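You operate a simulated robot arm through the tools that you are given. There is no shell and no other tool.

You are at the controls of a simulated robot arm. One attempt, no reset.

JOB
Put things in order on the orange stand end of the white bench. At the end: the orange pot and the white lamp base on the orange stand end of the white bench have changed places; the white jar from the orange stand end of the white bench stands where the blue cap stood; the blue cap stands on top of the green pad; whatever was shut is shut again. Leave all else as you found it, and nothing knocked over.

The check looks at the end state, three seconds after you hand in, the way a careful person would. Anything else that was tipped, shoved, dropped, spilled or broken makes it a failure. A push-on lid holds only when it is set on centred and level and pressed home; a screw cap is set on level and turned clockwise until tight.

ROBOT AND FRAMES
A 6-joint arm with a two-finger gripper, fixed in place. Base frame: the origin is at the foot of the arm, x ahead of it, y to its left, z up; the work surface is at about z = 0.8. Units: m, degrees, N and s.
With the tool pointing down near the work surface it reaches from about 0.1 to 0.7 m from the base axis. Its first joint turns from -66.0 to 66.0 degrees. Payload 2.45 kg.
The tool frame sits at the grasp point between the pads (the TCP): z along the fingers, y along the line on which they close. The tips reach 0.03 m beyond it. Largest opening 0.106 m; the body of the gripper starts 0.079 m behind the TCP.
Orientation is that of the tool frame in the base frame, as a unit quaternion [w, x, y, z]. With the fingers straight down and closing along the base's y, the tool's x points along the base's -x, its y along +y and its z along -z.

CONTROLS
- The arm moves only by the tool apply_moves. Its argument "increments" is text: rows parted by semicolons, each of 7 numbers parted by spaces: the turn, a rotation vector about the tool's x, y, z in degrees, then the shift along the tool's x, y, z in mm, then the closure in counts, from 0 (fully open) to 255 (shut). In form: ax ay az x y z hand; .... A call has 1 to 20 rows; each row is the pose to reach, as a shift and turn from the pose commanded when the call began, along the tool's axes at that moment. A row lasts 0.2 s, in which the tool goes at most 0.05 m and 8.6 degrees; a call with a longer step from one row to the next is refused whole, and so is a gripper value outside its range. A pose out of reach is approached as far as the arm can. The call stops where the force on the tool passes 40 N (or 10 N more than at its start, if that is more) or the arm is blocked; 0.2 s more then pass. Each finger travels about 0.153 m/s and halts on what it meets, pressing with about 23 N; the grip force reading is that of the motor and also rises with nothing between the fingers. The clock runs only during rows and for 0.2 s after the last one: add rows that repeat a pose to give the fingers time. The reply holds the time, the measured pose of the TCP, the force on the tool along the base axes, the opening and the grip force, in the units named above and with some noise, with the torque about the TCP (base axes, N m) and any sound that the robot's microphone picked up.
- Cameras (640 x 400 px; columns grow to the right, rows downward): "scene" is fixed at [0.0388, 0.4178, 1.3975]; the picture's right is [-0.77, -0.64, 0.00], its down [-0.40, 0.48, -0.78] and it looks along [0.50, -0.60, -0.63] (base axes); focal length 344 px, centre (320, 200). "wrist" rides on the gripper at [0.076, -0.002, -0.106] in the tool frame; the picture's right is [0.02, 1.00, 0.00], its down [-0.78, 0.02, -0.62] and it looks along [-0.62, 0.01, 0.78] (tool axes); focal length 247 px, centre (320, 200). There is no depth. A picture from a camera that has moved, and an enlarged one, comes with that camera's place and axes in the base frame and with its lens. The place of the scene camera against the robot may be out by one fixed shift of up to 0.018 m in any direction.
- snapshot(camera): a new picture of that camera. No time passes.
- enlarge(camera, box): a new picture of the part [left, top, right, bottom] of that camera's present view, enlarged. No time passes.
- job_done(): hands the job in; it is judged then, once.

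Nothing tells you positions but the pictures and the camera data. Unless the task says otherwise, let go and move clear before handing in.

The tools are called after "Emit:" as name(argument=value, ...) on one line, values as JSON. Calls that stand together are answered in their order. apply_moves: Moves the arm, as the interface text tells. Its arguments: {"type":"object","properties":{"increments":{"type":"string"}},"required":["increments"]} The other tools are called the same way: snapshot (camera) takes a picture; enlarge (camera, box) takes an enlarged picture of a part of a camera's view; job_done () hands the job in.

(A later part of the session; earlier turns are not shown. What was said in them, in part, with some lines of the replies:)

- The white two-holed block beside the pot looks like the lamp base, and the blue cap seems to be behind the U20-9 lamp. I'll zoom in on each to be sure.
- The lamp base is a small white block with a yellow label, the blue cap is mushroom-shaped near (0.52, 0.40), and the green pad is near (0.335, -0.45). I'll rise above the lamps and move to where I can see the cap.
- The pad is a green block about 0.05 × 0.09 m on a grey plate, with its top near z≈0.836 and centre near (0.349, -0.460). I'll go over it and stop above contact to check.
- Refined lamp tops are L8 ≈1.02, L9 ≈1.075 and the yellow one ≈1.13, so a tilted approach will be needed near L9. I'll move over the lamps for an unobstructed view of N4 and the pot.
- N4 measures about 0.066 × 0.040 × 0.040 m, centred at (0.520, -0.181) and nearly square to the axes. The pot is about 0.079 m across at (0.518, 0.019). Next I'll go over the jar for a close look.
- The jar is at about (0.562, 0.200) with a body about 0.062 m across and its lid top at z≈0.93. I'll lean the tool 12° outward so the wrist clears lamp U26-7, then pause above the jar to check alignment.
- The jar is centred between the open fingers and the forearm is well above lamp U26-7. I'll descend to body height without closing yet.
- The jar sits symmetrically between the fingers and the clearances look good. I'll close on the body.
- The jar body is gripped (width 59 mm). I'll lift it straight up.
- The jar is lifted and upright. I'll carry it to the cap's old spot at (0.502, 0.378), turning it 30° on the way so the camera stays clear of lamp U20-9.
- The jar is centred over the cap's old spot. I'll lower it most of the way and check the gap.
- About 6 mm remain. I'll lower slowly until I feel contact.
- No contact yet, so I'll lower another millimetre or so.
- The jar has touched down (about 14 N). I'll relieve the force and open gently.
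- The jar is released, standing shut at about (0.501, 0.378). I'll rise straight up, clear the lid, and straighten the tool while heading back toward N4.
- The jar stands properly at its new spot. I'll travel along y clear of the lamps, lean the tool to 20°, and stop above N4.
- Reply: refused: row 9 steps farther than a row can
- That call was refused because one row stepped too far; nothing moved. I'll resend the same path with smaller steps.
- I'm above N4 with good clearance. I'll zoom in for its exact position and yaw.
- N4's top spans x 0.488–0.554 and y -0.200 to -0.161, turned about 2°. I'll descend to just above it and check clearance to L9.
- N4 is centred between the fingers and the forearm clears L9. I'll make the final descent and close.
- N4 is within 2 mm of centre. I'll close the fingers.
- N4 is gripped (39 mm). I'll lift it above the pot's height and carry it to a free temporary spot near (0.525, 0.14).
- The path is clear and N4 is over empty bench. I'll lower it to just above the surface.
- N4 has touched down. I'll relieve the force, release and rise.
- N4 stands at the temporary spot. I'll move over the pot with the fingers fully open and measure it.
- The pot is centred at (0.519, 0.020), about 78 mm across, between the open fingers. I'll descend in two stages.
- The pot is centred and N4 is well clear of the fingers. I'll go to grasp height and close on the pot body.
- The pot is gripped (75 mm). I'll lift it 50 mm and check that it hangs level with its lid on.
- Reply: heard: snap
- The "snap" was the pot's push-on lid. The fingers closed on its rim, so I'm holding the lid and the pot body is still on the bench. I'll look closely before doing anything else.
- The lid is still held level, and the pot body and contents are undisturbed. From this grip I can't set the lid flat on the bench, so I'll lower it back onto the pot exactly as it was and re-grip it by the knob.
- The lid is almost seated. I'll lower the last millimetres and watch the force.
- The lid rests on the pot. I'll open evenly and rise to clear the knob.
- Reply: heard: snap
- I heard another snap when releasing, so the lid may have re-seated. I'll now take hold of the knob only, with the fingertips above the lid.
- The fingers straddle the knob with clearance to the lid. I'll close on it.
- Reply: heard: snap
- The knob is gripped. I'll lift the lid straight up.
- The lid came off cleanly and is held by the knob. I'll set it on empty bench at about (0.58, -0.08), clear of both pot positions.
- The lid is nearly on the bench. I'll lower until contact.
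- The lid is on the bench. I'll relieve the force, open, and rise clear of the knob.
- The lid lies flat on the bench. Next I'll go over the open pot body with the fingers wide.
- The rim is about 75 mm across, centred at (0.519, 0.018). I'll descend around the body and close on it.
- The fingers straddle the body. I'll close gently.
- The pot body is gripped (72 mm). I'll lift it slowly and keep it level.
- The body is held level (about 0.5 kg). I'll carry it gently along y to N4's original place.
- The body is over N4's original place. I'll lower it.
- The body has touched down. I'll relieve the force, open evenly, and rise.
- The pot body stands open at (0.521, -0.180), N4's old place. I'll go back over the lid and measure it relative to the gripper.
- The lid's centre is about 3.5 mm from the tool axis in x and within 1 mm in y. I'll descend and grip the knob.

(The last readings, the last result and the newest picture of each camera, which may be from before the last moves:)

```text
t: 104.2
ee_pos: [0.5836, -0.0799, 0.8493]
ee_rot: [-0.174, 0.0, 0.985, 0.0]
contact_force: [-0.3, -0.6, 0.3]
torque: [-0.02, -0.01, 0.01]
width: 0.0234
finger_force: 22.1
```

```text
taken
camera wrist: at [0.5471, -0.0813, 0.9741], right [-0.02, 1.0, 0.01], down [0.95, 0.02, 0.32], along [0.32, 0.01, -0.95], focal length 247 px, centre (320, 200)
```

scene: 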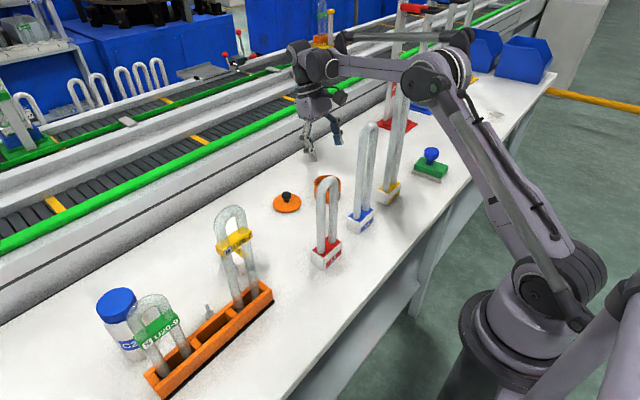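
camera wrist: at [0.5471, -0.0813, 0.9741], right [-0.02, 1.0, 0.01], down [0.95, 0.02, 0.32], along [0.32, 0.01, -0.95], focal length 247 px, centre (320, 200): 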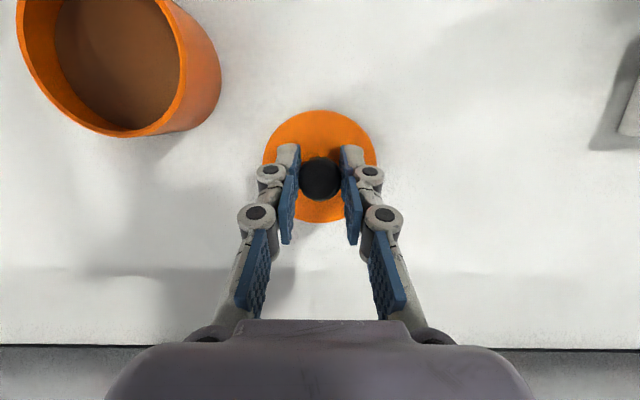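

The knob is gripped. I'll lift the lid and bring it above the pot body, using the measured offsets.

Emit:
apply_moves(increments="0 0 0 1 0 -2.8 225; 0 0 0 5 0 -14 225; 0 0 0 12 0 -33 225; 0 0 0 22 0 -61 225; 0 0 0 30.7 0 -84.6 225; 0 0 0 44.5 -25 -79.6 225; 0 0 0 58.3 -50 -74.6 225; 0 0 0 72 -75 -69.6 225; 0 0 0 85.8 -100.7 -64.6 225; 0 0 0 85.8 -100.7 -64.6 225; 0 0 0 85.8 -100.7 -64.6 225")

Emit:
snapshot(camera="wrist")

Emit:
enlarge(camera="wrist", box=[240, 80, 400, 240])

Emit:
enlarge(camera="scene", box=[280, 110, 390, 220])

```text
t: 106.6
ee_pos: [0.5228, -0.1819, 0.9362]
ee_rot: [-0.174, 0.0, 0.985, 0.0]
contact_force: [0.1, -0.3, -0.3]
torque: [0.01, 0.01, 0.04]
width: 0.0234
finger_force: 23.3
```

```text
taken
camera wrist: at [0.4871, -0.1829, 1.0633], right [-0.02, 1.0, 0.01], down [0.95, 0.02, 0.32], along [0.32, 0.01, -0.95], focal length 247 px, centre (320, 200)
```

wrist: 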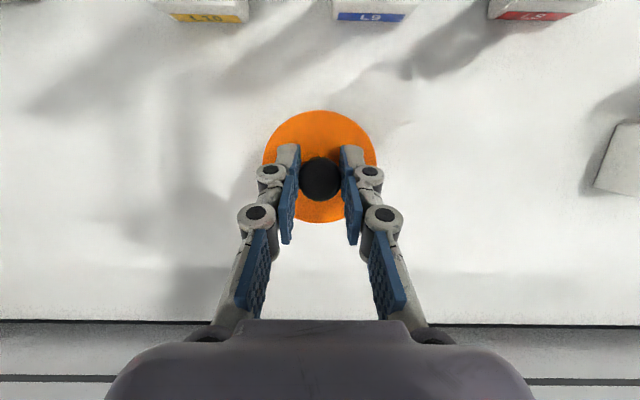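

```text
2.50 times, centred on (320, 160) of wrist
camera zoom: at [0.4871, -0.1829, 1.0633], right [-0.02, 1.0, 0.01], down [0.95, 0.02, 0.32], along [0.32, 0.01, -0.95], focal length 617 px, centre (320, 300)
```

zoom: 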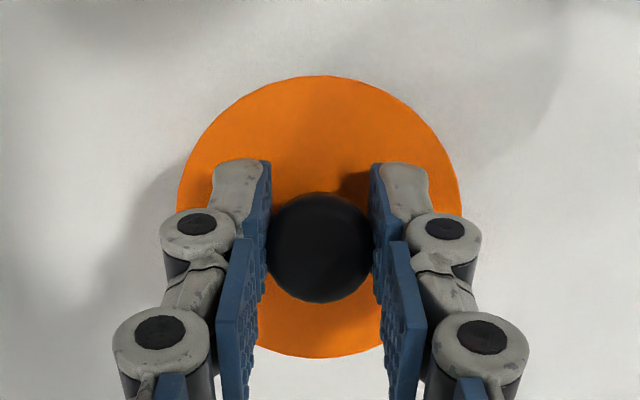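

```text
3.64 times, centred on (335, 165) of scene
camera zoom: at [0.0389, 0.4177, 1.3975], right [-0.77, -0.64, 0.0], down [-0.4, 0.48, -0.78], along [0.5, -0.6, -0.63], focal length 1252 px, centre (266, 327)
```

zoom: 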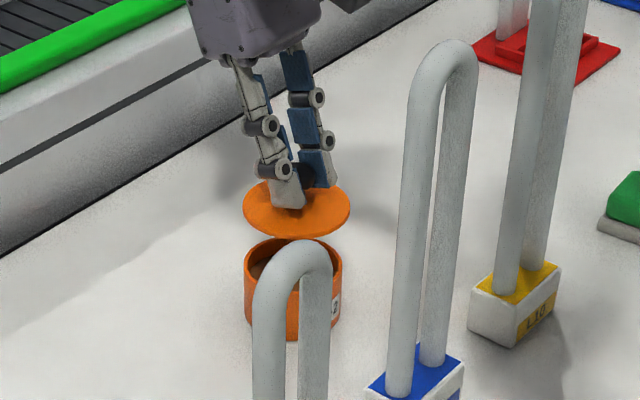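

I'll zoom in further on the lid and body to refine the alignment before lowering.

Emit:
enlarge(camera="scene", box=[325, 150, 370, 200])

Emit:
enlarge(camera="scene", box=[320, 155, 345, 180])

Emit:
enlarge(camera="scene", box=[345, 155, 370, 180])

```text
8.00 times, centred on (348, 175) of scene
camera zoom: at [0.0389, 0.4177, 1.3975], right [-0.77, -0.64, 0.0], down [-0.4, 0.48, -0.78], along [0.5, -0.6, -0.63], focal length 2753 px, centre (100, 400)
```

zoom: 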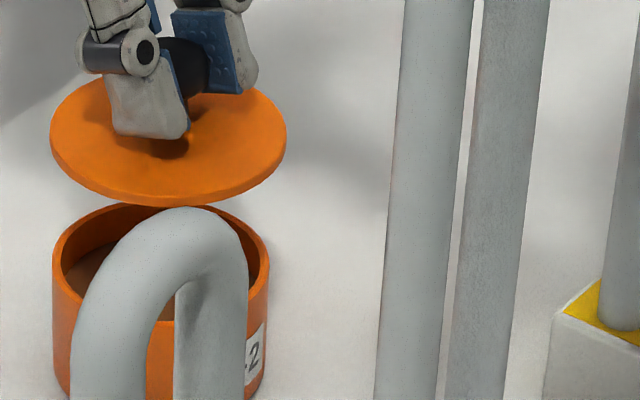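

```text
16.00 times, centred on (332, 168) of scene
camera zoom: at [0.0389, 0.4177, 1.3975], right [-0.77, -0.64, 0.0], down [-0.4, 0.48, -0.78], along [0.5, -0.6, -0.63], focal length 5506 px, centre (120, 720)
```

zoom: 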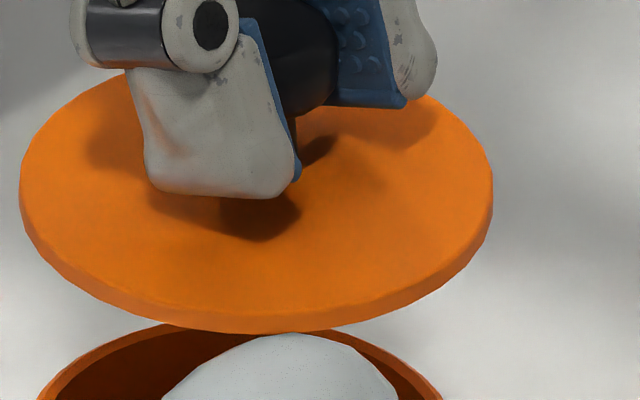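

```text
16.00 times, centred on (358, 168) of scene
camera zoom: at [0.0389, 0.4177, 1.3975], right [-0.77, -0.64, 0.0], down [-0.4, 0.48, -0.78], along [0.5, -0.6, -0.63], focal length 5506 px, centre (-280, 720)
```

zoom: 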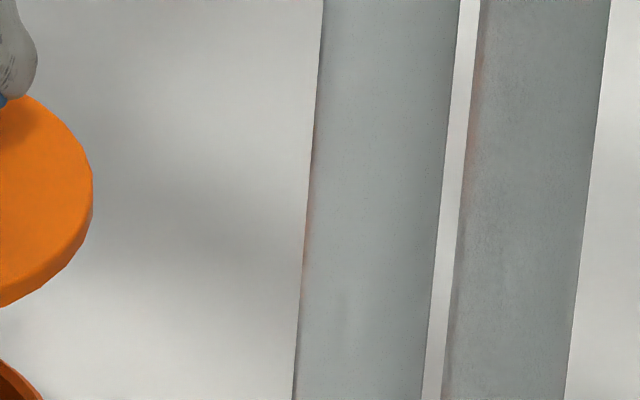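

The lid is level and within about 1.5 mm of centred. I'll correct by 1.3 mm in y and lower it to just above the rim.

Emit:
apply_moves(increments="0 0 0 -3.4 1.3 9.4 225; 0 0 0 -6.8 1.3 18.8 225; 0 0 0 -10.2 1.3 28.2 225; 0 0 0 -13.6 1.3 37.6 225; 0 0 0 -13.6 1.3 37.6 225; 0 0 0 -13.6 1.3 37.6 225")

Emit:
enlarge(camera="scene", box=[320, 150, 365, 200])

Emit:
enlarge(camera="wrist", box=[240, 80, 400, 240])

```text
t: 108.0
ee_pos: [0.5216, -0.1786, 0.8969]
ee_rot: [-0.174, -0.001, 0.985, 0.0]
contact_force: [-0.1, 0.4, -0.2]
torque: [0.02, 0.03, 0.01]
width: 0.0232
finger_force: 22.7
```

```text
8.00 times, centred on (342, 175) of scene
camera zoom: at [0.0389, 0.4177, 1.3975], right [-0.77, -0.64, 0.0], down [-0.4, 0.48, -0.78], along [0.5, -0.6, -0.63], focal length 2753 px, centre (140, 400)
```

zoom: 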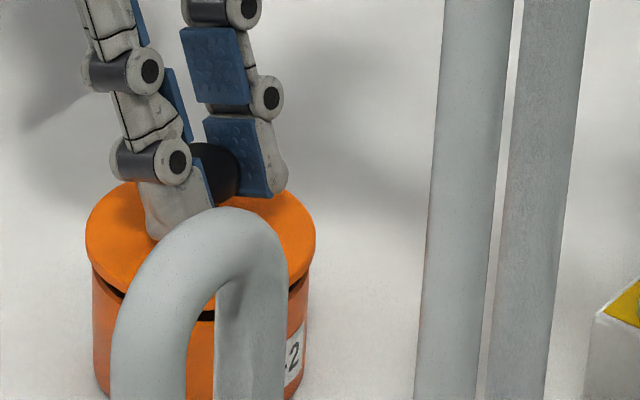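

```text
2.50 times, centred on (320, 160) of wrist
camera zoom: at [0.4874, -0.1802, 1.0234], right [-0.02, 1.0, 0.01], down [0.95, 0.02, 0.32], along [0.32, 0.01, -0.95], focal length 617 px, centre (320, 300)
```

zoom: 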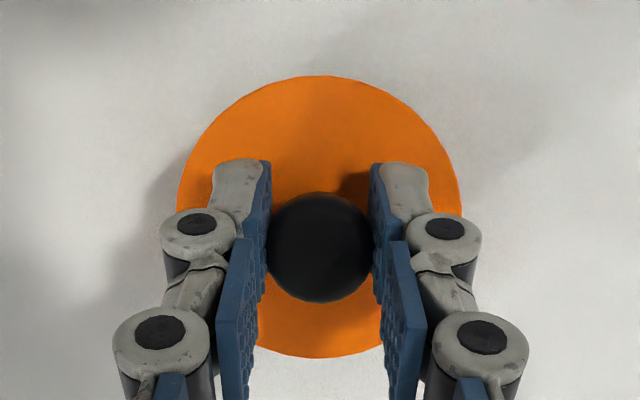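

From the scene the lid and body now line up. I'll lower until contact.

Emit:
apply_moves(increments="0 0 0 -0.5 0 1.4 225; 0 0 0 -1 0 2.8 225; 0 0 0 -1.4 0 3.8 225; 0 0 0 -1.4 0 3.8 225; 0 0 0 -1.4 0 3.8 225")

Emit:
enlarge(camera="scene", box=[320, 150, 365, 200])

```text
t: 109.2
ee_pos: [0.5229, -0.1791, 0.8929]
ee_rot: [-0.173, 0.0, 0.985, 0.0]
contact_force: [-0.2, -0.2, 0.2]
torque: [-0.01, -0.01, 0.01]
width: 0.0233
finger_force: 22.7
```

```text
8.00 times, centred on (342, 175) of scene
camera zoom: at [0.0389, 0.4177, 1.3975], right [-0.77, -0.64, 0.0], down [-0.4, 0.48, -0.78], along [0.5, -0.6, -0.63], focal length 2753 px, centre (140, 400)
```

zoom: 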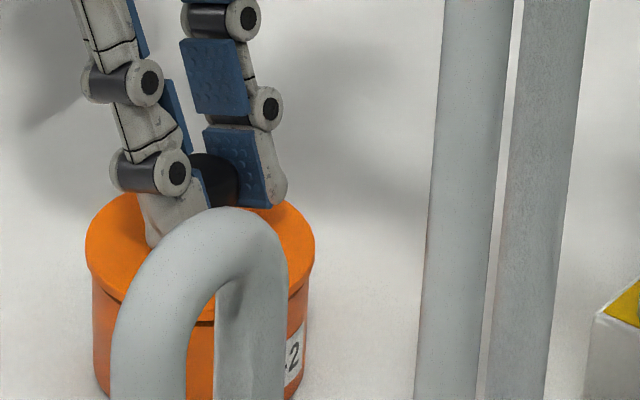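

Emit:
apply_moves(increments="0 0 0 -0.3 0 0.7 225; 0 0 0 -0.5 0 1.4 225; 0 0 0 -0.7 0 1.9 225; 0 0 0 -0.7 0 1.9 225; 0 0 0 -0.7 0 1.9 225")

Emit:
enlarge(camera="scene", box=[320, 150, 365, 200])

```text
t: 110.4
ee_pos: [0.5236, -0.1803, 0.8921]
ee_rot: [-0.174, 0.0, 0.985, 0.0]
contact_force: [-1.4, 1.2, -0.8]
torque: [0.04, 0.0, 0.02]
width: 0.0231
finger_force: 23.0
```

```text
8.00 times, centred on (342, 175) of scene
camera zoom: at [0.0388, 0.4178, 1.3975], right [-0.77, -0.64, 0.0], down [-0.4, 0.48, -0.78], along [0.5, -0.6, -0.63], focal length 2753 px, centre (140, 400)
```

zoom: 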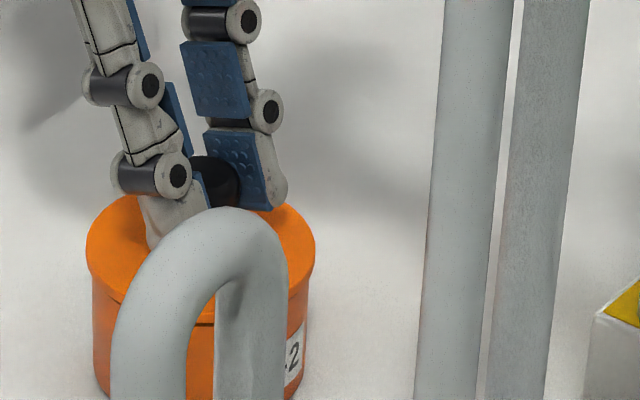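

The lid is touching. I'll press gently and watch the force.

Emit:
apply_moves(increments="0 0 0 -0.2 0 0.5 225; 0 0 0 -0.35 0 1 225; 0 0 0 -0.5 0 1.4 225; 0 0 0 -0.5 0 1.4 225; 0 0 0 -0.5 0 1.4 225")

Emit:
enlarge(camera="scene", box=[320, 150, 365, 200])

```text
t: 111.6
ee_pos: [0.5226, -0.1793, 0.8896]
ee_rot: [-0.173, 0.0, 0.985, 0.001]
contact_force: [0.5, -0.5, 0.3]
torque: [0.01, -0.02, 0.01]
width: 0.0234
finger_force: 23.3
```

```text
8.00 times, centred on (342, 175) of scene
camera zoom: at [0.0389, 0.4177, 1.3975], right [-0.77, -0.64, 0.0], down [-0.4, 0.48, -0.78], along [0.5, -0.6, -0.63], focal length 2753 px, centre (140, 400)
```

zoom: 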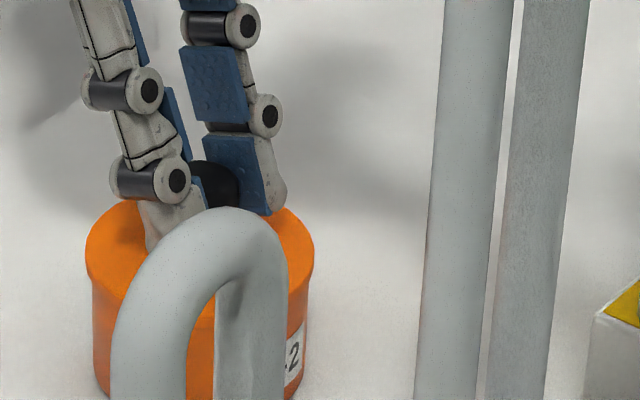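

Emit:
apply_moves(increments="0 0 0 -0.2 0 0.5 225; 0 0 0 -0.35 0 1 225; 0 0 0 -0.5 0 1.4 225; 0 0 0 -0.5 0 1.4 225; 0 0 0 -0.5 0 1.4 225")

Emit:
enlarge(camera="scene", box=[320, 150, 365, 200])

```text
t: 112.8
ee_pos: [0.5229, -0.1794, 0.888]
ee_rot: [-0.174, 0.0, 0.985, 0.0]
contact_force: [3.1, 0.4, 15.1]
torque: [0.01, -0.07, 0.0]
width: 0.0235
finger_force: 23.0
heard: snap
```

```text
8.00 times, centred on (342, 175) of scene
camera zoom: at [0.0387, 0.4178, 1.3975], right [-0.77, -0.64, 0.0], down [-0.4, 0.48, -0.78], along [0.5, -0.6, -0.63], focal length 2753 px, centre (140, 400)
```

zoom: 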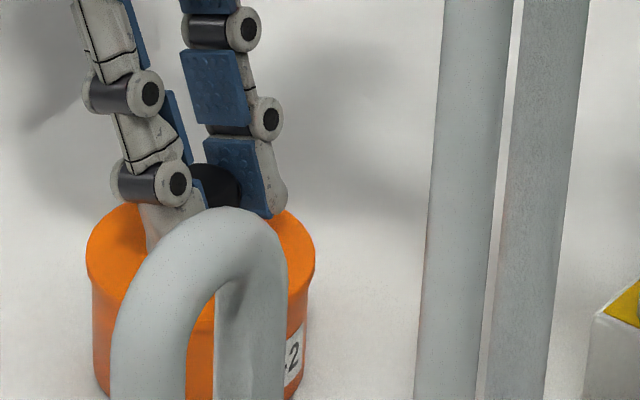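

I heard the snap at 15 N, so the lid has engaged. I'll press a little further to be sure it is home, ease back to zero force, then open.

Emit:
apply_moves(increments="0 0 0 -0.2 0 0.5 225; 0 0 0 -0.35 0 1 225; 0 0 0 -0.45 0 1.3 225; 0 0 0 -0.45 0 1.3 225")

```text
t: 113.8
ee_pos: [0.524, -0.1788, 0.8864]
ee_rot: [-0.175, -0.001, 0.985, 0.0]
contact_force: [-2.3, 0.4, 24.5]
torque: [0.02, 0.16, 0.02]
width: 0.0229
finger_force: 22.8
```

Emit:
apply_moves(increments="0 0 0 0.2 0 -0.6 225; 0 0 0 0.45 0 -1.3 225; 0 0 0 0.6 0 -1.7 225; 0 0 0 0.6 0 -1.7 225")

```text
t: 114.8
ee_pos: [0.522, -0.1803, 0.888]
ee_rot: [-0.173, 0.001, 0.985, 0.001]
contact_force: [-0.3, -0.3, -0.2]
torque: [0.03, 0.0, 0.02]
width: 0.0235
finger_force: 22.9
heard: snap
```

Easing up pulled the lid loose again (another snap), because my grip lifted it slightly. I'll press down again and release while still pushing lightly.

Emit:
apply_moves(increments="0 0 0 -0.2 0 0.5 225; 0 0 0 -0.35 0 1 225; 0 0 0 -0.5 0 1.4 225; 0 0 0 -0.5 0 1.4 225; 0 0 0 -0.5 0 1.4 225")

```text
t: 116.0
ee_pos: [0.5212, -0.1794, 0.8875]
ee_rot: [-0.174, 0.0, 0.985, -0.001]
contact_force: [0.6, -0.9, -1.3]
torque: [-0.03, 0.0, 0.02]
width: 0.023
finger_force: 23.0
```

Emit:
apply_moves(increments="0 0 0 -0.2 0 0.5 225; 0 0 0 -0.35 0 0.9 225; 0 0 0 -0.35 0 0.9 225; 0 0 0 -0.35 0 0.9 225")

```text
t: 117.0
ee_pos: [0.522, -0.179, 0.8856]
ee_rot: [-0.173, 0.0, 0.985, -0.001]
contact_force: [2.8, 3.6, 13.0]
torque: [0.04, -0.04, 0.02]
width: 0.0234
finger_force: 23.3
```

Emit:
apply_moves(increments="0 0 0 -0.15 0 0.4 225; 0 0 0 -0.25 0 0.7 225; 0 0 0 -0.25 0 0.7 225; 0 0 0 -0.25 0 0.7 225")

Emit:
enlarge(camera="scene", box=[320, 150, 365, 200])

```text
t: 118.0
ee_pos: [0.5231, -0.1796, 0.8846]
ee_rot: [-0.174, 0.0, 0.985, 0.0]
contact_force: [2.5, 1.1, 23.5]
torque: [0.01, 0.01, 0.01]
width: 0.0233
finger_force: 23.3
```

```text
8.00 times, centred on (342, 175) of scene
camera zoom: at [0.0385, 0.4179, 1.3975], right [-0.77, -0.64, 0.0], down [-0.4, 0.48, -0.78], along [0.5, -0.6, -0.63], focal length 2753 px, centre (140, 400)
```

zoom: 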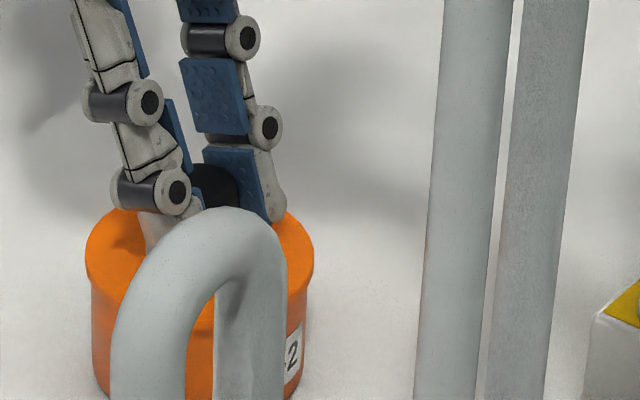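

The force is up to 23 N with no gap visible. I'll ease to a light push and open the fingers.

Emit:
apply_moves(increments="0 0 0 0.15 0 -0.4 225; 0 0 0 0.25 0 -0.7 225; 0 0 0 0.25 0 -0.7 225; 0 0 0 0.25 0 -0.7 225")

```text
t: 119.0
ee_pos: [0.5243, -0.1797, 0.8852]
ee_rot: [-0.173, 0.0, 0.985, 0.0]
contact_force: [-0.8, 0.1, 0.1]
torque: [0.01, -0.01, 0.01]
width: 0.0233
finger_force: 22.9
```

The force is now zero and there was no snap. I'll open slowly and rise clear of the knob.

Emit:
apply_moves(increments="0 0 0 0 0 0 215; 0 0 0 0 0 0 205; 0 0 0 0 0 0 195; 0 0 0 0 0 0 180; 0 0 0 0 0 0 160; 0 0 0 0 0 0 130; 0 0 0 0 0 0 110; 0 0 0 0 0 0 110")

Emit:
snapshot(camera="wrist")

Emit:
enlarge(camera="scene", box=[320, 150, 365, 200])

```text
t: 120.8
ee_pos: [0.524, -0.1799, 0.8857]
ee_rot: [-0.173, 0.0, 0.985, 0.0]
contact_force: [-0.2, 0.0, 0.3]
torque: [0.0, 0.0, 0.03]
width: 0.0605
finger_force: 0.1
heard: snap
```

```text
taken
camera wrist: at [0.4883, -0.1805, 1.0124], right [-0.02, 1.0, 0.01], down [0.95, 0.02, 0.32], along [0.32, 0.01, -0.95], focal length 247 px, centre (320, 200)
```

wrist: 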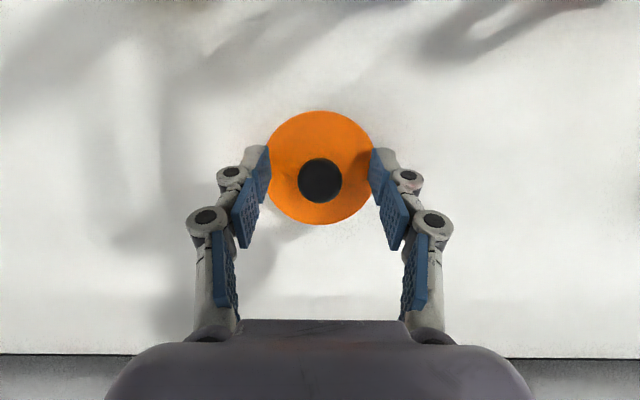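

```text
8.00 times, centred on (342, 175) of scene
camera zoom: at [0.0388, 0.4178, 1.3975], right [-0.77, -0.64, 0.0], down [-0.4, 0.48, -0.78], along [0.5, -0.6, -0.63], focal length 2753 px, centre (140, 400)
```

zoom: 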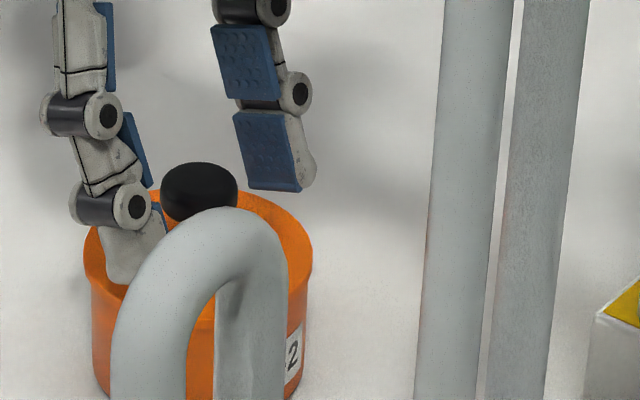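

Another snap came as the fingers let go. The lid looks seated and aligned, but I want to confirm it by pressing from above with closed fingertips, which can't pull it back up. First I'll rise and measure.

Emit:
apply_moves(increments="0 0 0 4 0 -11 110; 0 0 0 10 0 -28 110; 0 0 0 17 0 -47 110; 0 0 0 17 0 -47 110; 0 0 0 17 0 -47 200; 0 0 0 17 0 -47 255; 0 0 0 17 0 -47 255; 0 0 0 17 0 -47 255")

Emit:
enlarge(camera="wrist", box=[240, 80, 400, 240])

Emit:
enlarge(camera="scene", box=[320, 150, 365, 200])

```text
t: 122.6
ee_pos: [0.524, -0.1788, 0.9369]
ee_rot: [-0.174, 0.0, 0.985, 0.0]
contact_force: [0.0, 0.5, -0.8]
torque: [-0.01, -0.02, 0.0]
width: 0.0
finger_force: 22.9
```

```text
2.50 times, centred on (320, 160) of wrist
camera zoom: at [0.489, -0.1812, 1.0631], right [-0.02, 1.0, 0.01], down [0.95, 0.02, 0.32], along [0.32, 0.01, -0.95], focal length 617 px, centre (320, 300)
```

zoom: 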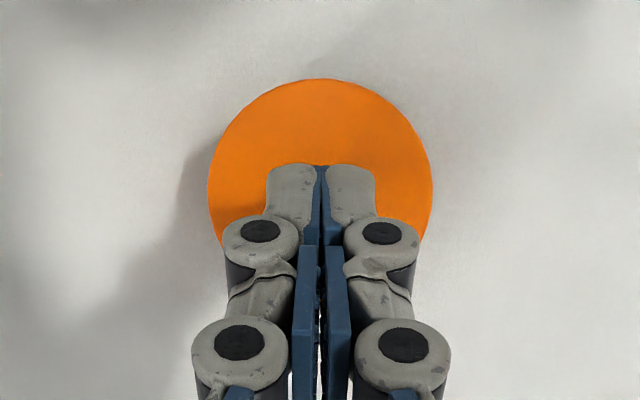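

```text
8.00 times, centred on (342, 175) of scene
camera zoom: at [0.0388, 0.4178, 1.3975], right [-0.77, -0.64, 0.0], down [-0.4, 0.48, -0.78], along [0.5, -0.6, -0.63], focal length 2753 px, centre (140, 400)
```

zoom: 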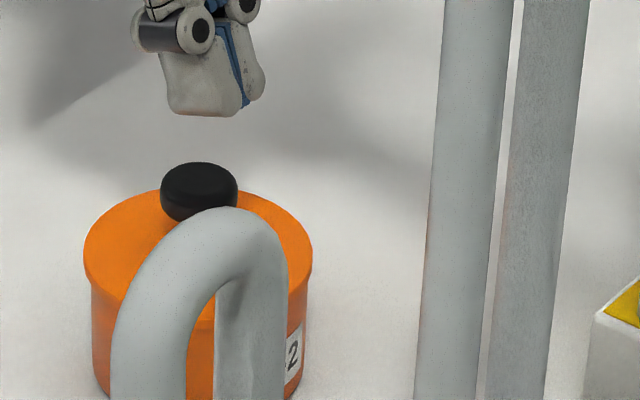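

The lid centre is 3 mm from the tool axis in x. I'll shift to centre the closed fingertips over the knob and press down gently.

Emit:
apply_moves(increments="0 0 0 2.9 -0.4 1.1 255; 0 0 0 -1 -0.4 12 255; 0 0 0 -4.6 -0.4 21.8 255; 0 0 0 -4.6 -0.4 21.8 255")

Emit:
enlarge(camera="scene", box=[320, 150, 365, 200])

```text
t: 123.6
ee_pos: [0.5208, -0.1817, 0.914]
ee_rot: [-0.173, 0.0, 0.985, 0.0]
contact_force: [0.0, 0.0, 0.0]
torque: [0.03, -0.02, 0.0]
width: 0.0
finger_force: 23.2
```

```text
8.00 times, centred on (342, 175) of scene
camera zoom: at [0.0388, 0.4178, 1.3975], right [-0.77, -0.64, 0.0], down [-0.4, 0.48, -0.78], along [0.5, -0.6, -0.63], focal length 2753 px, centre (140, 400)
```

zoom: 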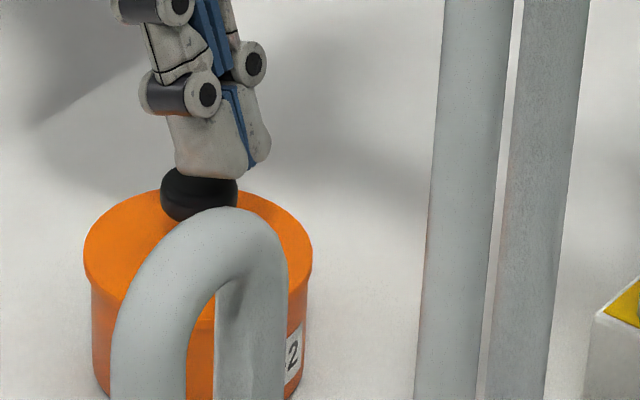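

Emit:
apply_moves(increments="0 0 0 -0.4 0 1 255; 0 0 0 -0.7 0 1.9 255; 0 0 0 -1 0 2.8 255; 0 0 0 -1 0 2.8 255")

```text
t: 124.6
ee_pos: [0.5209, -0.1795, 0.911]
ee_rot: [-0.173, 0.0, 0.985, 0.0]
contact_force: [0.3, -0.1, -0.4]
torque: [-0.02, -0.01, 0.0]
width: 0.0
finger_force: 22.7
```

Emit:
apply_moves(increments="0 0 0 -0.35 0 0.9 255; 0 0 0 -0.7 0 1.9 255; 0 0 0 -0.7 0 1.9 255; 0 0 0 -0.7 0 1.9 255")

Emit:
enlarge(camera="scene", box=[320, 150, 365, 200])

```text
t: 125.6
ee_pos: [0.5209, -0.1797, 0.9095]
ee_rot: [-0.173, 0.0, 0.985, 0.0]
contact_force: [1.0, 0.7, 4.4]
torque: [0.01, -0.01, 0.01]
width: 0.006
finger_force: 23.1
```

```text
8.00 times, centred on (342, 175) of scene
camera zoom: at [0.0388, 0.4178, 1.3975], right [-0.77, -0.64, 0.0], down [-0.4, 0.48, -0.78], along [0.5, -0.6, -0.63], focal length 2753 px, centre (140, 400)
```

zoom: 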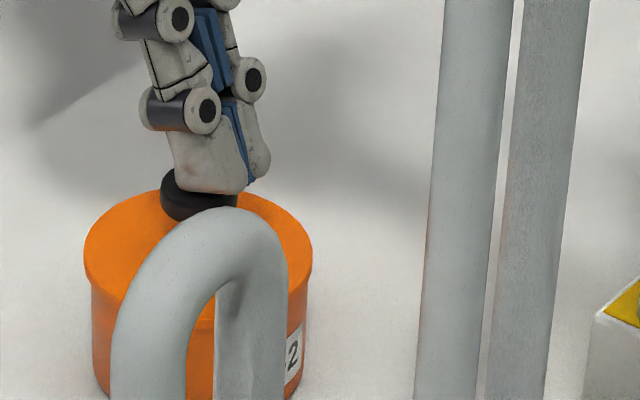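

Fingertips are on the knob at 4 N. I'll press further in small steps.

Emit:
apply_moves(increments="0 0 0 -0.2 0 0.5 255; 0 0 0 -0.35 0 0.9 255; 0 0 0 -0.35 0 0.9 255; 0 0 0 -0.35 0 0.9 255")

```text
t: 126.6
ee_pos: [0.5198, -0.1796, 0.9073]
ee_rot: [-0.174, 0.0, 0.985, -0.001]
contact_force: [6.0, 1.5, 20.1]
torque: [0.07, -0.22, -0.02]
width: 0.0061
finger_force: 23.2
```

At 20 N of pressing there was no snap, which suggests the lid was already home. I'll lift off and listen.

Emit:
apply_moves(increments="0 0 0 0.35 0 -1 255; 0 0 0 0.7 0 -2 255; 0 0 0 2 0 -5.6 255; 0 0 0 5 0 -14 255; 0 0 0 5 0 -14 255")

Emit:
enlarge(camera="scene", box=[320, 150, 365, 200])

Emit:
enlarge(camera="scene", box=[328, 170, 348, 190])

Emit:
enlarge(camera="scene", box=[346, 170, 366, 190])

```text
t: 127.8
ee_pos: [0.5199, -0.1808, 0.9234]
ee_rot: [-0.174, 0.0, 0.985, 0.0]
contact_force: [0.7, 0.5, 0.7]
torque: [0.03, 0.02, -0.01]
width: 0.0
finger_force: 22.4
```

```text
8.00 times, centred on (342, 175) of scene
camera zoom: at [0.0388, 0.4178, 1.3975], right [-0.77, -0.64, 0.0], down [-0.4, 0.48, -0.78], along [0.5, -0.6, -0.63], focal length 2753 px, centre (140, 400)
```

zoom: 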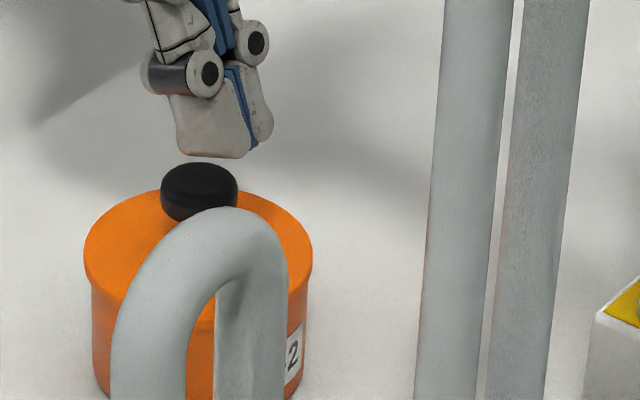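

```text
16.00 times, centred on (338, 180) of scene
camera zoom: at [0.0388, 0.4178, 1.3975], right [-0.77, -0.64, 0.0], down [-0.4, 0.48, -0.78], along [0.5, -0.6, -0.63], focal length 5506 px, centre (32, 520)
```

zoom: 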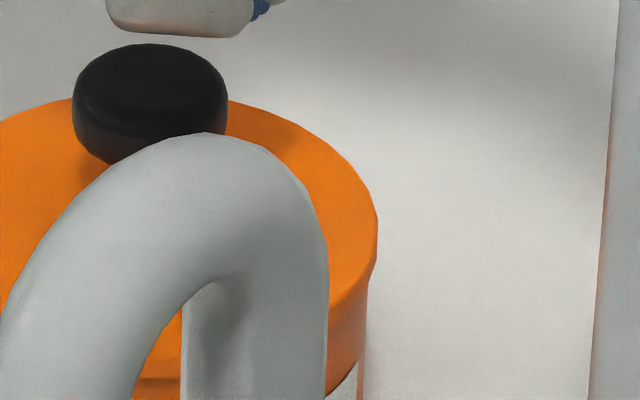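

```text
16.00 times, centred on (356, 180) of scene
camera zoom: at [0.0388, 0.4178, 1.3975], right [-0.77, -0.64, 0.0], down [-0.4, 0.48, -0.78], along [0.5, -0.6, -0.63], focal length 5506 px, centre (-256, 520)
```

zoom: 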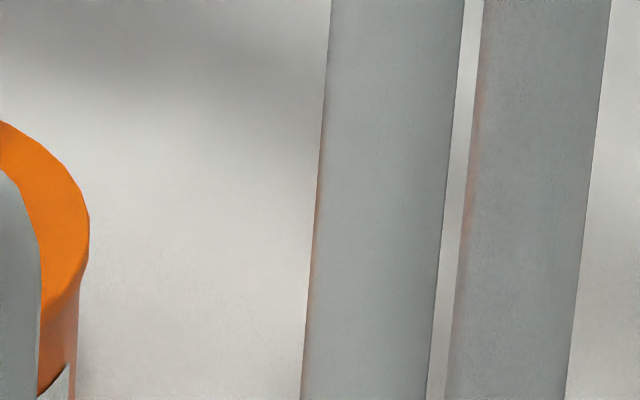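

No further snap, and the lid sits evenly with equal overhang on both sides, so the pot is shut at N4's old place. I'll now go back to N4 at its temporary spot.

Emit:
apply_moves(increments="0 0 0 5 0 -15 255; 0 0 0 16 0 -44.2 200; 0 0 0 15 45 -44.5 110; 0 0 0 14.5 91 -44.8 70; 0 0 0 14 137 -45 50; 0 0 0 13.3 183 -45.2 50; 0 0 0 12.7 229 -45.4 50; 0 0 0 12 275 -45.6 50; 0 0 0 11.3 320 -45.9 50; 0 0 0 11.3 320 -45.9 50")

Emit:
snapshot(camera="wrist")

Emit:
enlarge(camera="wrist", box=[270, 90, 370, 190])

Emit:
snapshot(camera="scene")

```text
t: 130.0
ee_pos: [0.524, 0.1389, 0.971]
ee_rot: [-0.173, 0.0, 0.985, 0.0]
contact_force: [0.4, 0.5, -0.1]
torque: [0.0, 0.02, -0.03]
width: 0.0852
finger_force: 0.0
```

```text
taken
camera wrist: at [0.4894, 0.1376, 1.0969], right [-0.02, 1.0, 0.01], down [0.95, 0.02, 0.32], along [0.32, 0.01, -0.95], focal length 247 px, centre (320, 200)
```

wrist: 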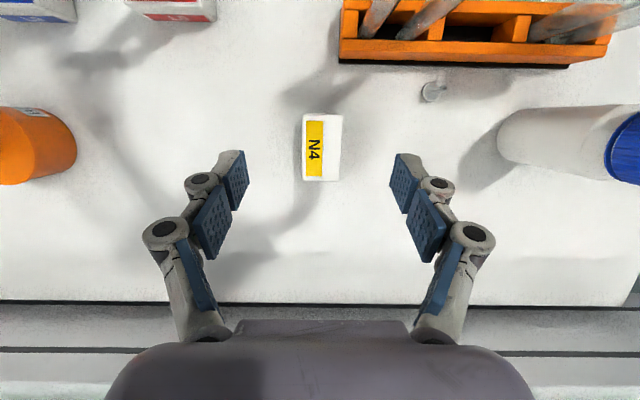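

```text
4.00 times, centred on (320, 140) of wrist
camera zoom: at [0.4894, 0.1376, 1.0969], right [-0.02, 1.0, 0.01], down [0.95, 0.02, 0.32], along [0.32, 0.01, -0.95], focal length 988 px, centre (320, 440)
```

zoom: 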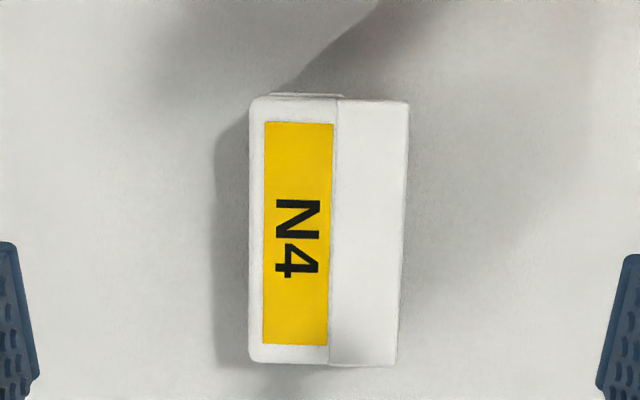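

```text
taken
```

scene: 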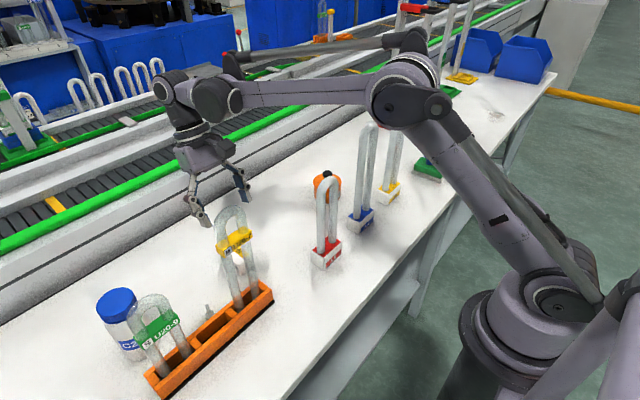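

N4 is still upright and centred within 1 mm. I'll descend and grip it.

Emit:
apply_moves(increments="0 0 0 -10 1 27.5 50; 0 0 0 -20 1 55 50; 0 0 0 -30 1 82.6 50; 0 0 0 -39 1 107.5 50; 0 0 0 -45 1 124 50; 0 0 0 -45 1 124 50; 0 0 0 -45 1 124 50")

Emit:
snapshot(camera="wrist")

```text
t: 131.6
ee_pos: [0.5234, 0.1432, 0.8369]
ee_rot: [-0.174, 0.0, 0.985, 0.0]
contact_force: [-0.3, -0.8, -0.4]
torque: [0.01, -0.03, 0.01]
width: 0.0852
finger_force: 0.1
```

```text
taken
camera wrist: at [0.4881, 0.141, 0.9643], right [-0.02, 1.0, 0.01], down [0.95, 0.02, 0.32], along [0.32, 0.01, -0.95], focal length 247 px, centre (320, 200)
```

wrist: 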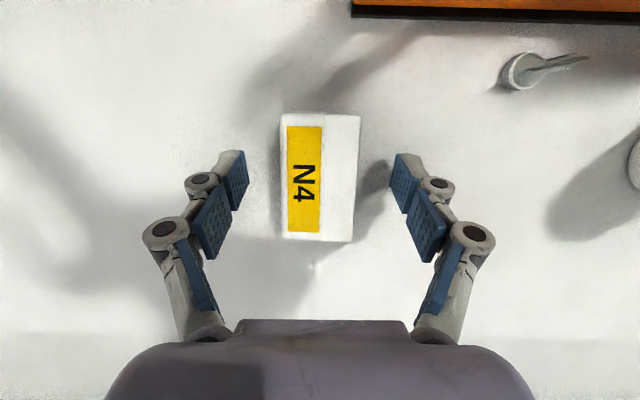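

Emit:
apply_moves(increments="0 0 0 0 0 0 100; 0 0 0 0 0 0 130; 0 0 0 0 0 0 150; 0 0 0 0 0 0 165; 0 0 0 0 0 0 190; 0 0 0 0 0 0 190; 0 0 0 0 0 0 190; 0 0 0 3.4 0 -9.4 190; 0 0 0 10.2 0 -28.2 190; 0 0 0 20.4 0 -56.4 190; 0 0 0 20.4 0 -56.4 190")

Emit:
snapshot(camera="wrist")

```text
t: 134.0
ee_pos: [0.5242, 0.1401, 0.8949]
ee_rot: [-0.173, 0.0, 0.985, 0.0]
contact_force: [0.0, -0.6, -0.3]
torque: [0.02, 0.04, 0.03]
width: 0.0392
finger_force: 22.3
```

```text
taken
camera wrist: at [0.4892, 0.1387, 1.0226], right [-0.02, 1.0, 0.01], down [0.95, 0.02, 0.32], along [0.32, 0.01, -0.95], focal length 247 px, centre (320, 200)
```

wrist: 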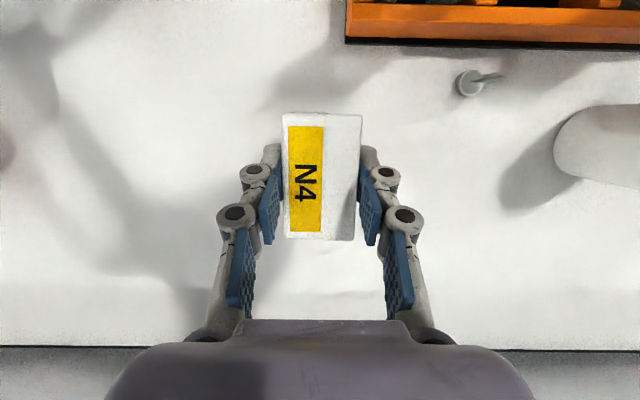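

N4 is held. I'll carry it to the pot's original place at (0.519, 0.019) and lower it.

Emit:
apply_moves(increments="0 0 0 -0.3 -40 -0.1 190; 0 0 0 -0.6 -80 -0.2 190; 0 0 0 -0.9 -121 -0.3 190; 0 0 0 -0.9 -121 -0.3 190; 0 0 0 -6 -121 13.7 190; 0 0 0 -12 -121 30 190; 0 0 0 -17 -121 44 190; 0 0 0 -19.7 -121 51.4 190; 0 0 0 -19.7 -121 51.4 190; 0 0 0 -19.7 -121 51.4 190")

Emit:
snapshot(camera="wrist")

Emit:
snapshot(camera="scene")

```text
t: 136.2
ee_pos: [0.5259, 0.0202, 0.843]
ee_rot: [-0.174, 0.0, 0.985, 0.0]
contact_force: [0.2, -0.3, -0.4]
torque: [0.02, -0.01, 0.0]
width: 0.0393
finger_force: 22.9
```

```text
taken
camera wrist: at [0.4917, 0.0197, 0.9697], right [-0.02, 1.0, 0.01], down [0.95, 0.02, 0.32], along [0.32, 0.01, -0.95], focal length 247 px, centre (320, 200)
```

wrist: 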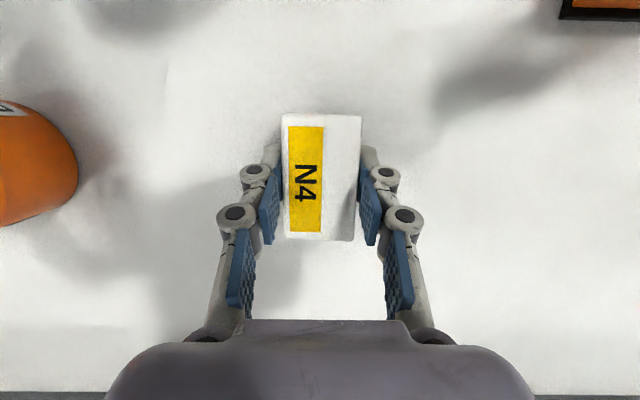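

```text
taken
```

scene: 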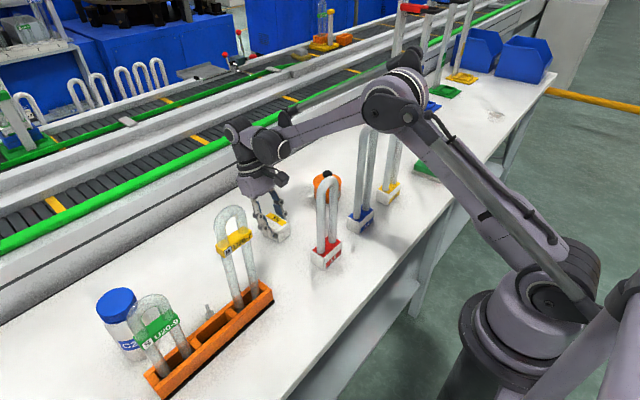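

N4 is over the pot's old place, about 5 mm above the bench. I'll lower it to contact.

Emit:
apply_moves(increments="0 0 0 -0.5 0 1.4 190; 0 0 0 -1 0 2.8 190; 0 0 0 -1.4 0 3.8 190; 0 0 0 -1.4 0 3.8 190; 0 0 0 -1.4 0 3.8 190")

```text
t: 137.4
ee_pos: [0.5259, 0.0191, 0.8377]
ee_rot: [-0.173, 0.001, 0.985, 0.0]
contact_force: [0.0, 0.8, -1.1]
torque: [0.01, 0.04, -0.01]
width: 0.0392
finger_force: 22.9
```

Emit:
apply_moves(increments="0 0 0 -0.2 0 0.5 190; 0 0 0 -0.35 0 1 190; 0 0 0 -0.5 0 1.4 190; 0 0 0 -0.5 0 1.4 190; 0 0 0 -0.5 0 1.4 190")

```text
t: 138.6
ee_pos: [0.5265, 0.0198, 0.8378]
ee_rot: [-0.173, 0.0, 0.985, 0.0]
contact_force: [4.7, -0.2, 14.9]
torque: [0.0, -0.08, 0.05]
width: 0.0394
finger_force: 22.7
```

Contact at 15 N. I'll relieve it, release and rise.

Emit:
apply_moves(increments="0 0 0 0.3 0 -0.9 190; 0 0 0 0.3 0 -0.9 190; 0 0 0 0.3 0 -0.9 170; 0 0 0 0.3 0 -0.9 155; 0 0 0 0.3 0 -0.9 135; 0 0 0 0.3 0 -0.9 110; 0 0 0 0.3 0 -0.9 90; 0 0 0 0.3 0 -0.9 90; 0 0 0 10 0 -28 90; 0 0 0 25 0 -69 90; 0 0 0 40 0 -110 90; 0 0 0 45 0 -124 90; 0 0 0 45 0 -124 90; 0 0 0 45 0 -124 90")

Emit:
snapshot(camera="wrist")

Emit:
snapshot(camera="scene")

Emit:
enlarge(camera="wrist", box=[60, 80, 360, 240])

```text
t: 141.6
ee_pos: [0.5266, 0.021, 0.9685]
ee_rot: [-0.174, 0.0, 0.985, 0.0]
contact_force: [-0.3, 0.1, 0.0]
torque: [-0.07, -0.02, -0.02]
width: 0.0686
finger_force: 0.0
```

```text
taken
camera wrist: at [0.4918, 0.0196, 1.0949], right [-0.02, 1.0, 0.01], down [0.95, 0.02, 0.32], along [0.32, 0.01, -0.95], focal length 247 px, centre (320, 200)
```

wrist: 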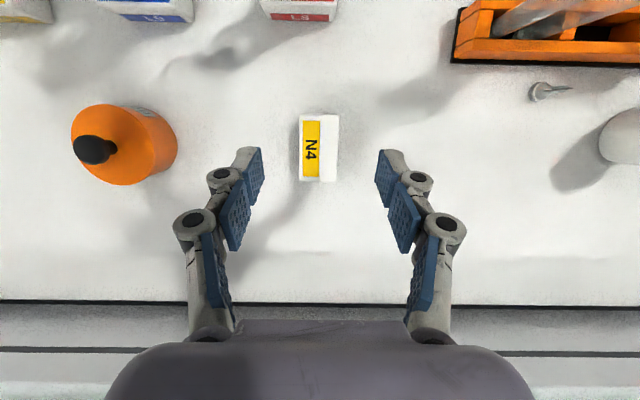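

```text
taken
```

scene: 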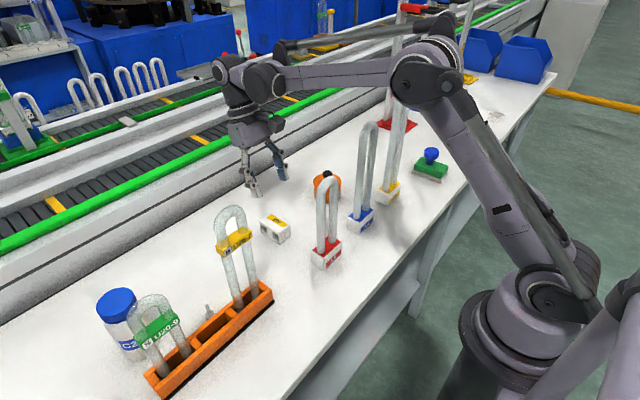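

```text
2.13 times, centred on (210, 160) of wrist
camera zoom: at [0.4918, 0.0196, 1.0949], right [-0.02, 1.0, 0.01], down [0.95, 0.02, 0.32], along [0.32, 0.01, -0.95], focal length 527 px, centre (555, 285)
```

zoom: 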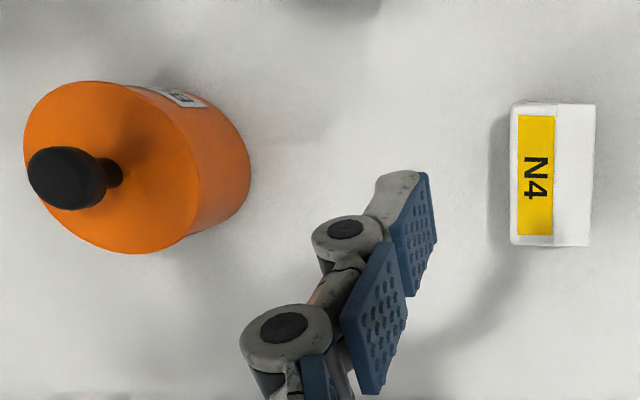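

N4 stands in the pot's old place. I'll inspect the pot lid closely to make sure it is fully home.

Emit:
enlarge(camera="wrist", box=[60, 90, 190, 200])

Emit:
enlarge(camera="scene", box=[305, 160, 350, 215])

Emit:
enlarge(camera="scene", box=[240, 200, 300, 260])

Emit:
enlarge(camera="scene", box=[80, 270, 220, 370])

```text
3.64 times, centred on (125, 145) of wrist
camera zoom: at [0.4918, 0.0196, 1.0949], right [-0.02, 1.0, 0.01], down [0.95, 0.02, 0.32], along [0.32, 0.01, -0.95], focal length 898 px, centre (1029, 400)
```

zoom: 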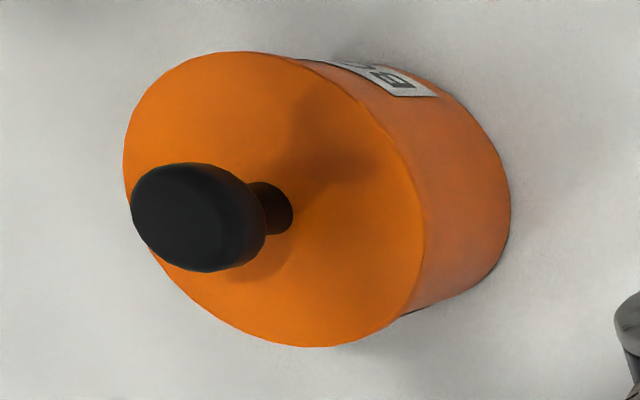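

```text
7.27 times, centred on (328, 188) of scene
camera zoom: at [0.0388, 0.4178, 1.3975], right [-0.77, -0.64, 0.0], down [-0.4, 0.48, -0.78], along [0.5, -0.6, -0.63], focal length 2503 px, centre (266, 291)
```

zoom: 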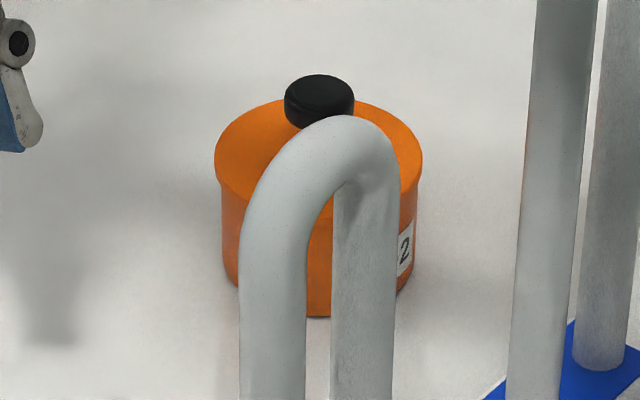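

```text
6.67 times, centred on (270, 230) of scene
camera zoom: at [0.0388, 0.4178, 1.3975], right [-0.77, -0.64, 0.0], down [-0.4, 0.48, -0.78], along [0.5, -0.6, -0.63], focal length 2294 px, centre (653, 0)
```

zoom: 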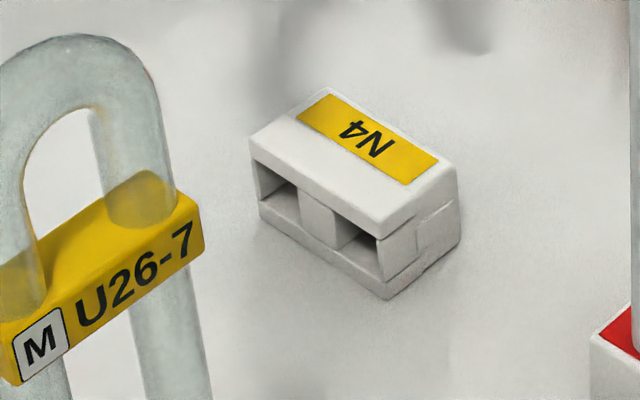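

```text
4.00 times, centred on (150, 320) of scene
camera zoom: at [0.0388, 0.4178, 1.3975], right [-0.77, -0.64, 0.0], down [-0.4, 0.48, -0.78], along [0.5, -0.6, -0.63], focal length 1377 px, centre (1000, -280)
```

zoom: 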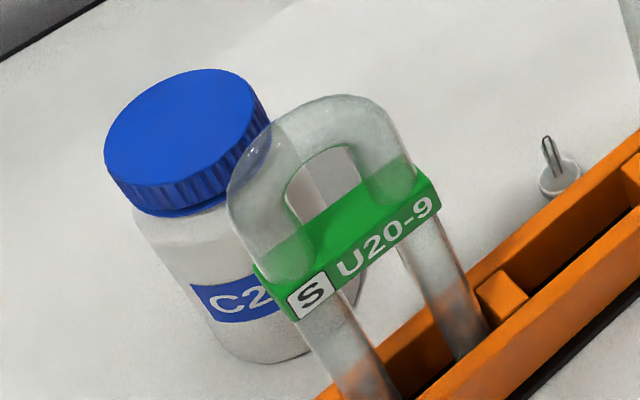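

The pot lid sits level with an even overhang, N4 stands in the pot's old place, and the jar stands shut at the cap's old place. I'll retract clear of everything and make a final check of the whole bench.

Emit:
apply_moves(increments="0 0 0 10 0 -28 90; 0 0 0 20.5 0 -56.4 90; 0 -7 0 48 10 -78 90; 0 -14 0 77 20 -99 90; 0 -20 0 105 30 -119 90; 0 -20 0 107.5 30 -120.5 90; 0 -20 0 107.5 30 -120.5 90")

Emit:
snapshot(camera="scene")

Emit:
snapshot(camera="wrist")

Emit:
enlarge(camera="wrist", box=[150, 60, 350, 200])

Emit:
enlarge(camera="scene", box=[400, 140, 460, 190])

```text
t: 143.2
ee_pos: [0.4645, 0.0489, 1.1178]
ee_rot: [0.001, 0.0, 1.0, 0.0]
contact_force: [0.1, -0.3, -0.3]
torque: [0.0, -0.02, 0.01]
width: 0.0687
finger_force: 0.0
```

```text
taken
```

scene: 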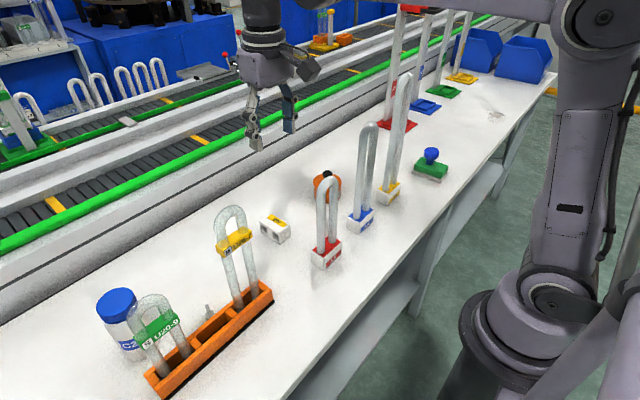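

```text
taken
camera wrist: at [0.3891, 0.0478, 1.2251], right [-0.02, 1.0, 0.0], down [0.78, 0.02, 0.62], along [0.62, 0.01, -0.78], focal length 247 px, centre (320, 200)
```

wrist: 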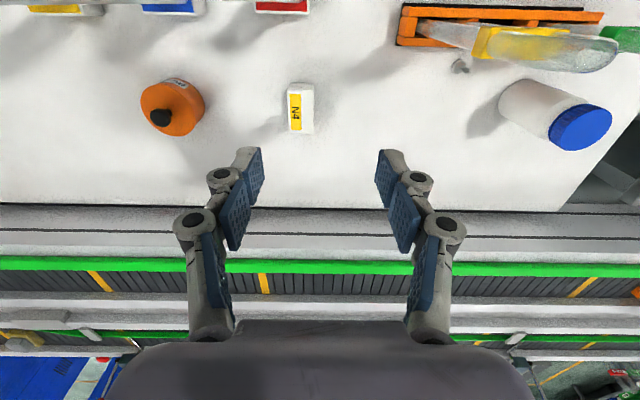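

```text
2.86 times, centred on (250, 130) of wrist
camera zoom: at [0.3891, 0.0478, 1.2251], right [-0.02, 1.0, 0.0], down [0.78, 0.02, 0.62], along [0.62, 0.01, -0.78], focal length 706 px, centre (520, 400)
```

zoom: 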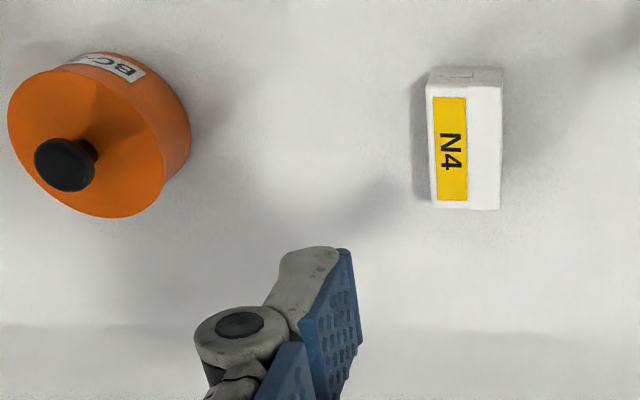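

```text
8.00 times, centred on (430, 165) of scene
camera zoom: at [0.0388, 0.4178, 1.3975], right [-0.77, -0.64, 0.0], down [-0.4, 0.48, -0.78], along [0.5, -0.6, -0.63], focal length 2753 px, centre (-560, 480)
```

zoom: 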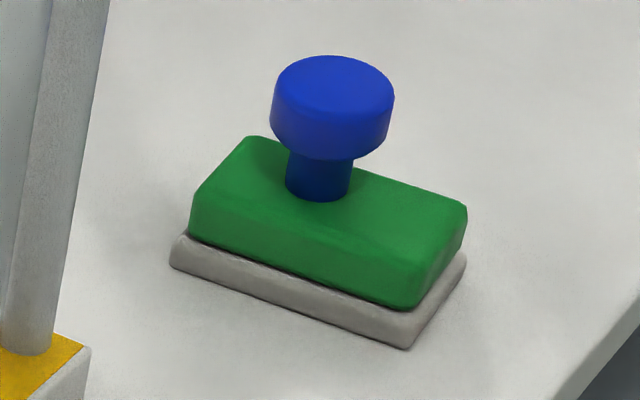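

All the end conditions hold in the final pictures:
- **Pot and N4:** they have changed places.
- **Jar:** it stands shut where the blue cap was.
- **Blue cap:** it stands on the green pad.
- **Pot lid:** it measures the same height as at the start (about 0.846), so it is home.

Lamps, stand and the small hook look untouched, and the arm is clear, so I'm handing in.

Emit:
job_done()

```text
The job is handed in.
```

The job is handed in, and every end condition looked met in my last pictures. I haven't been told the result of the check.

- **Swap:** the orange pot now stands at about (0.521, -0.180), where the white lamp base (N4) was. N4 stands at about (0.522, 0.020), within about 3 mm of the pot's old spot.
- **Jar:** it stands upright with its cap on where the blue cap was, at about (0.501, 0.378). I turned it about 30° on the way, so its label faces a slightly different direction.
- **Blue cap:** it stands near the middle of the green pad.
- **Pot lid:** it came off by accident, because the fingers closed on the lid's rim instead of the pot body. I carried the open pot level to its new place, put the lid back on and pressed it down with about 20 N. Its height matches the start to within about 1.5 mm and it sits evenly, so I believe it is shut. I did not pull on it to confirm.

In the final pictures the lamps, stand and small hook look as they did at the start, and nothing was knocked over. The arm let go and moved clear before I handed in.
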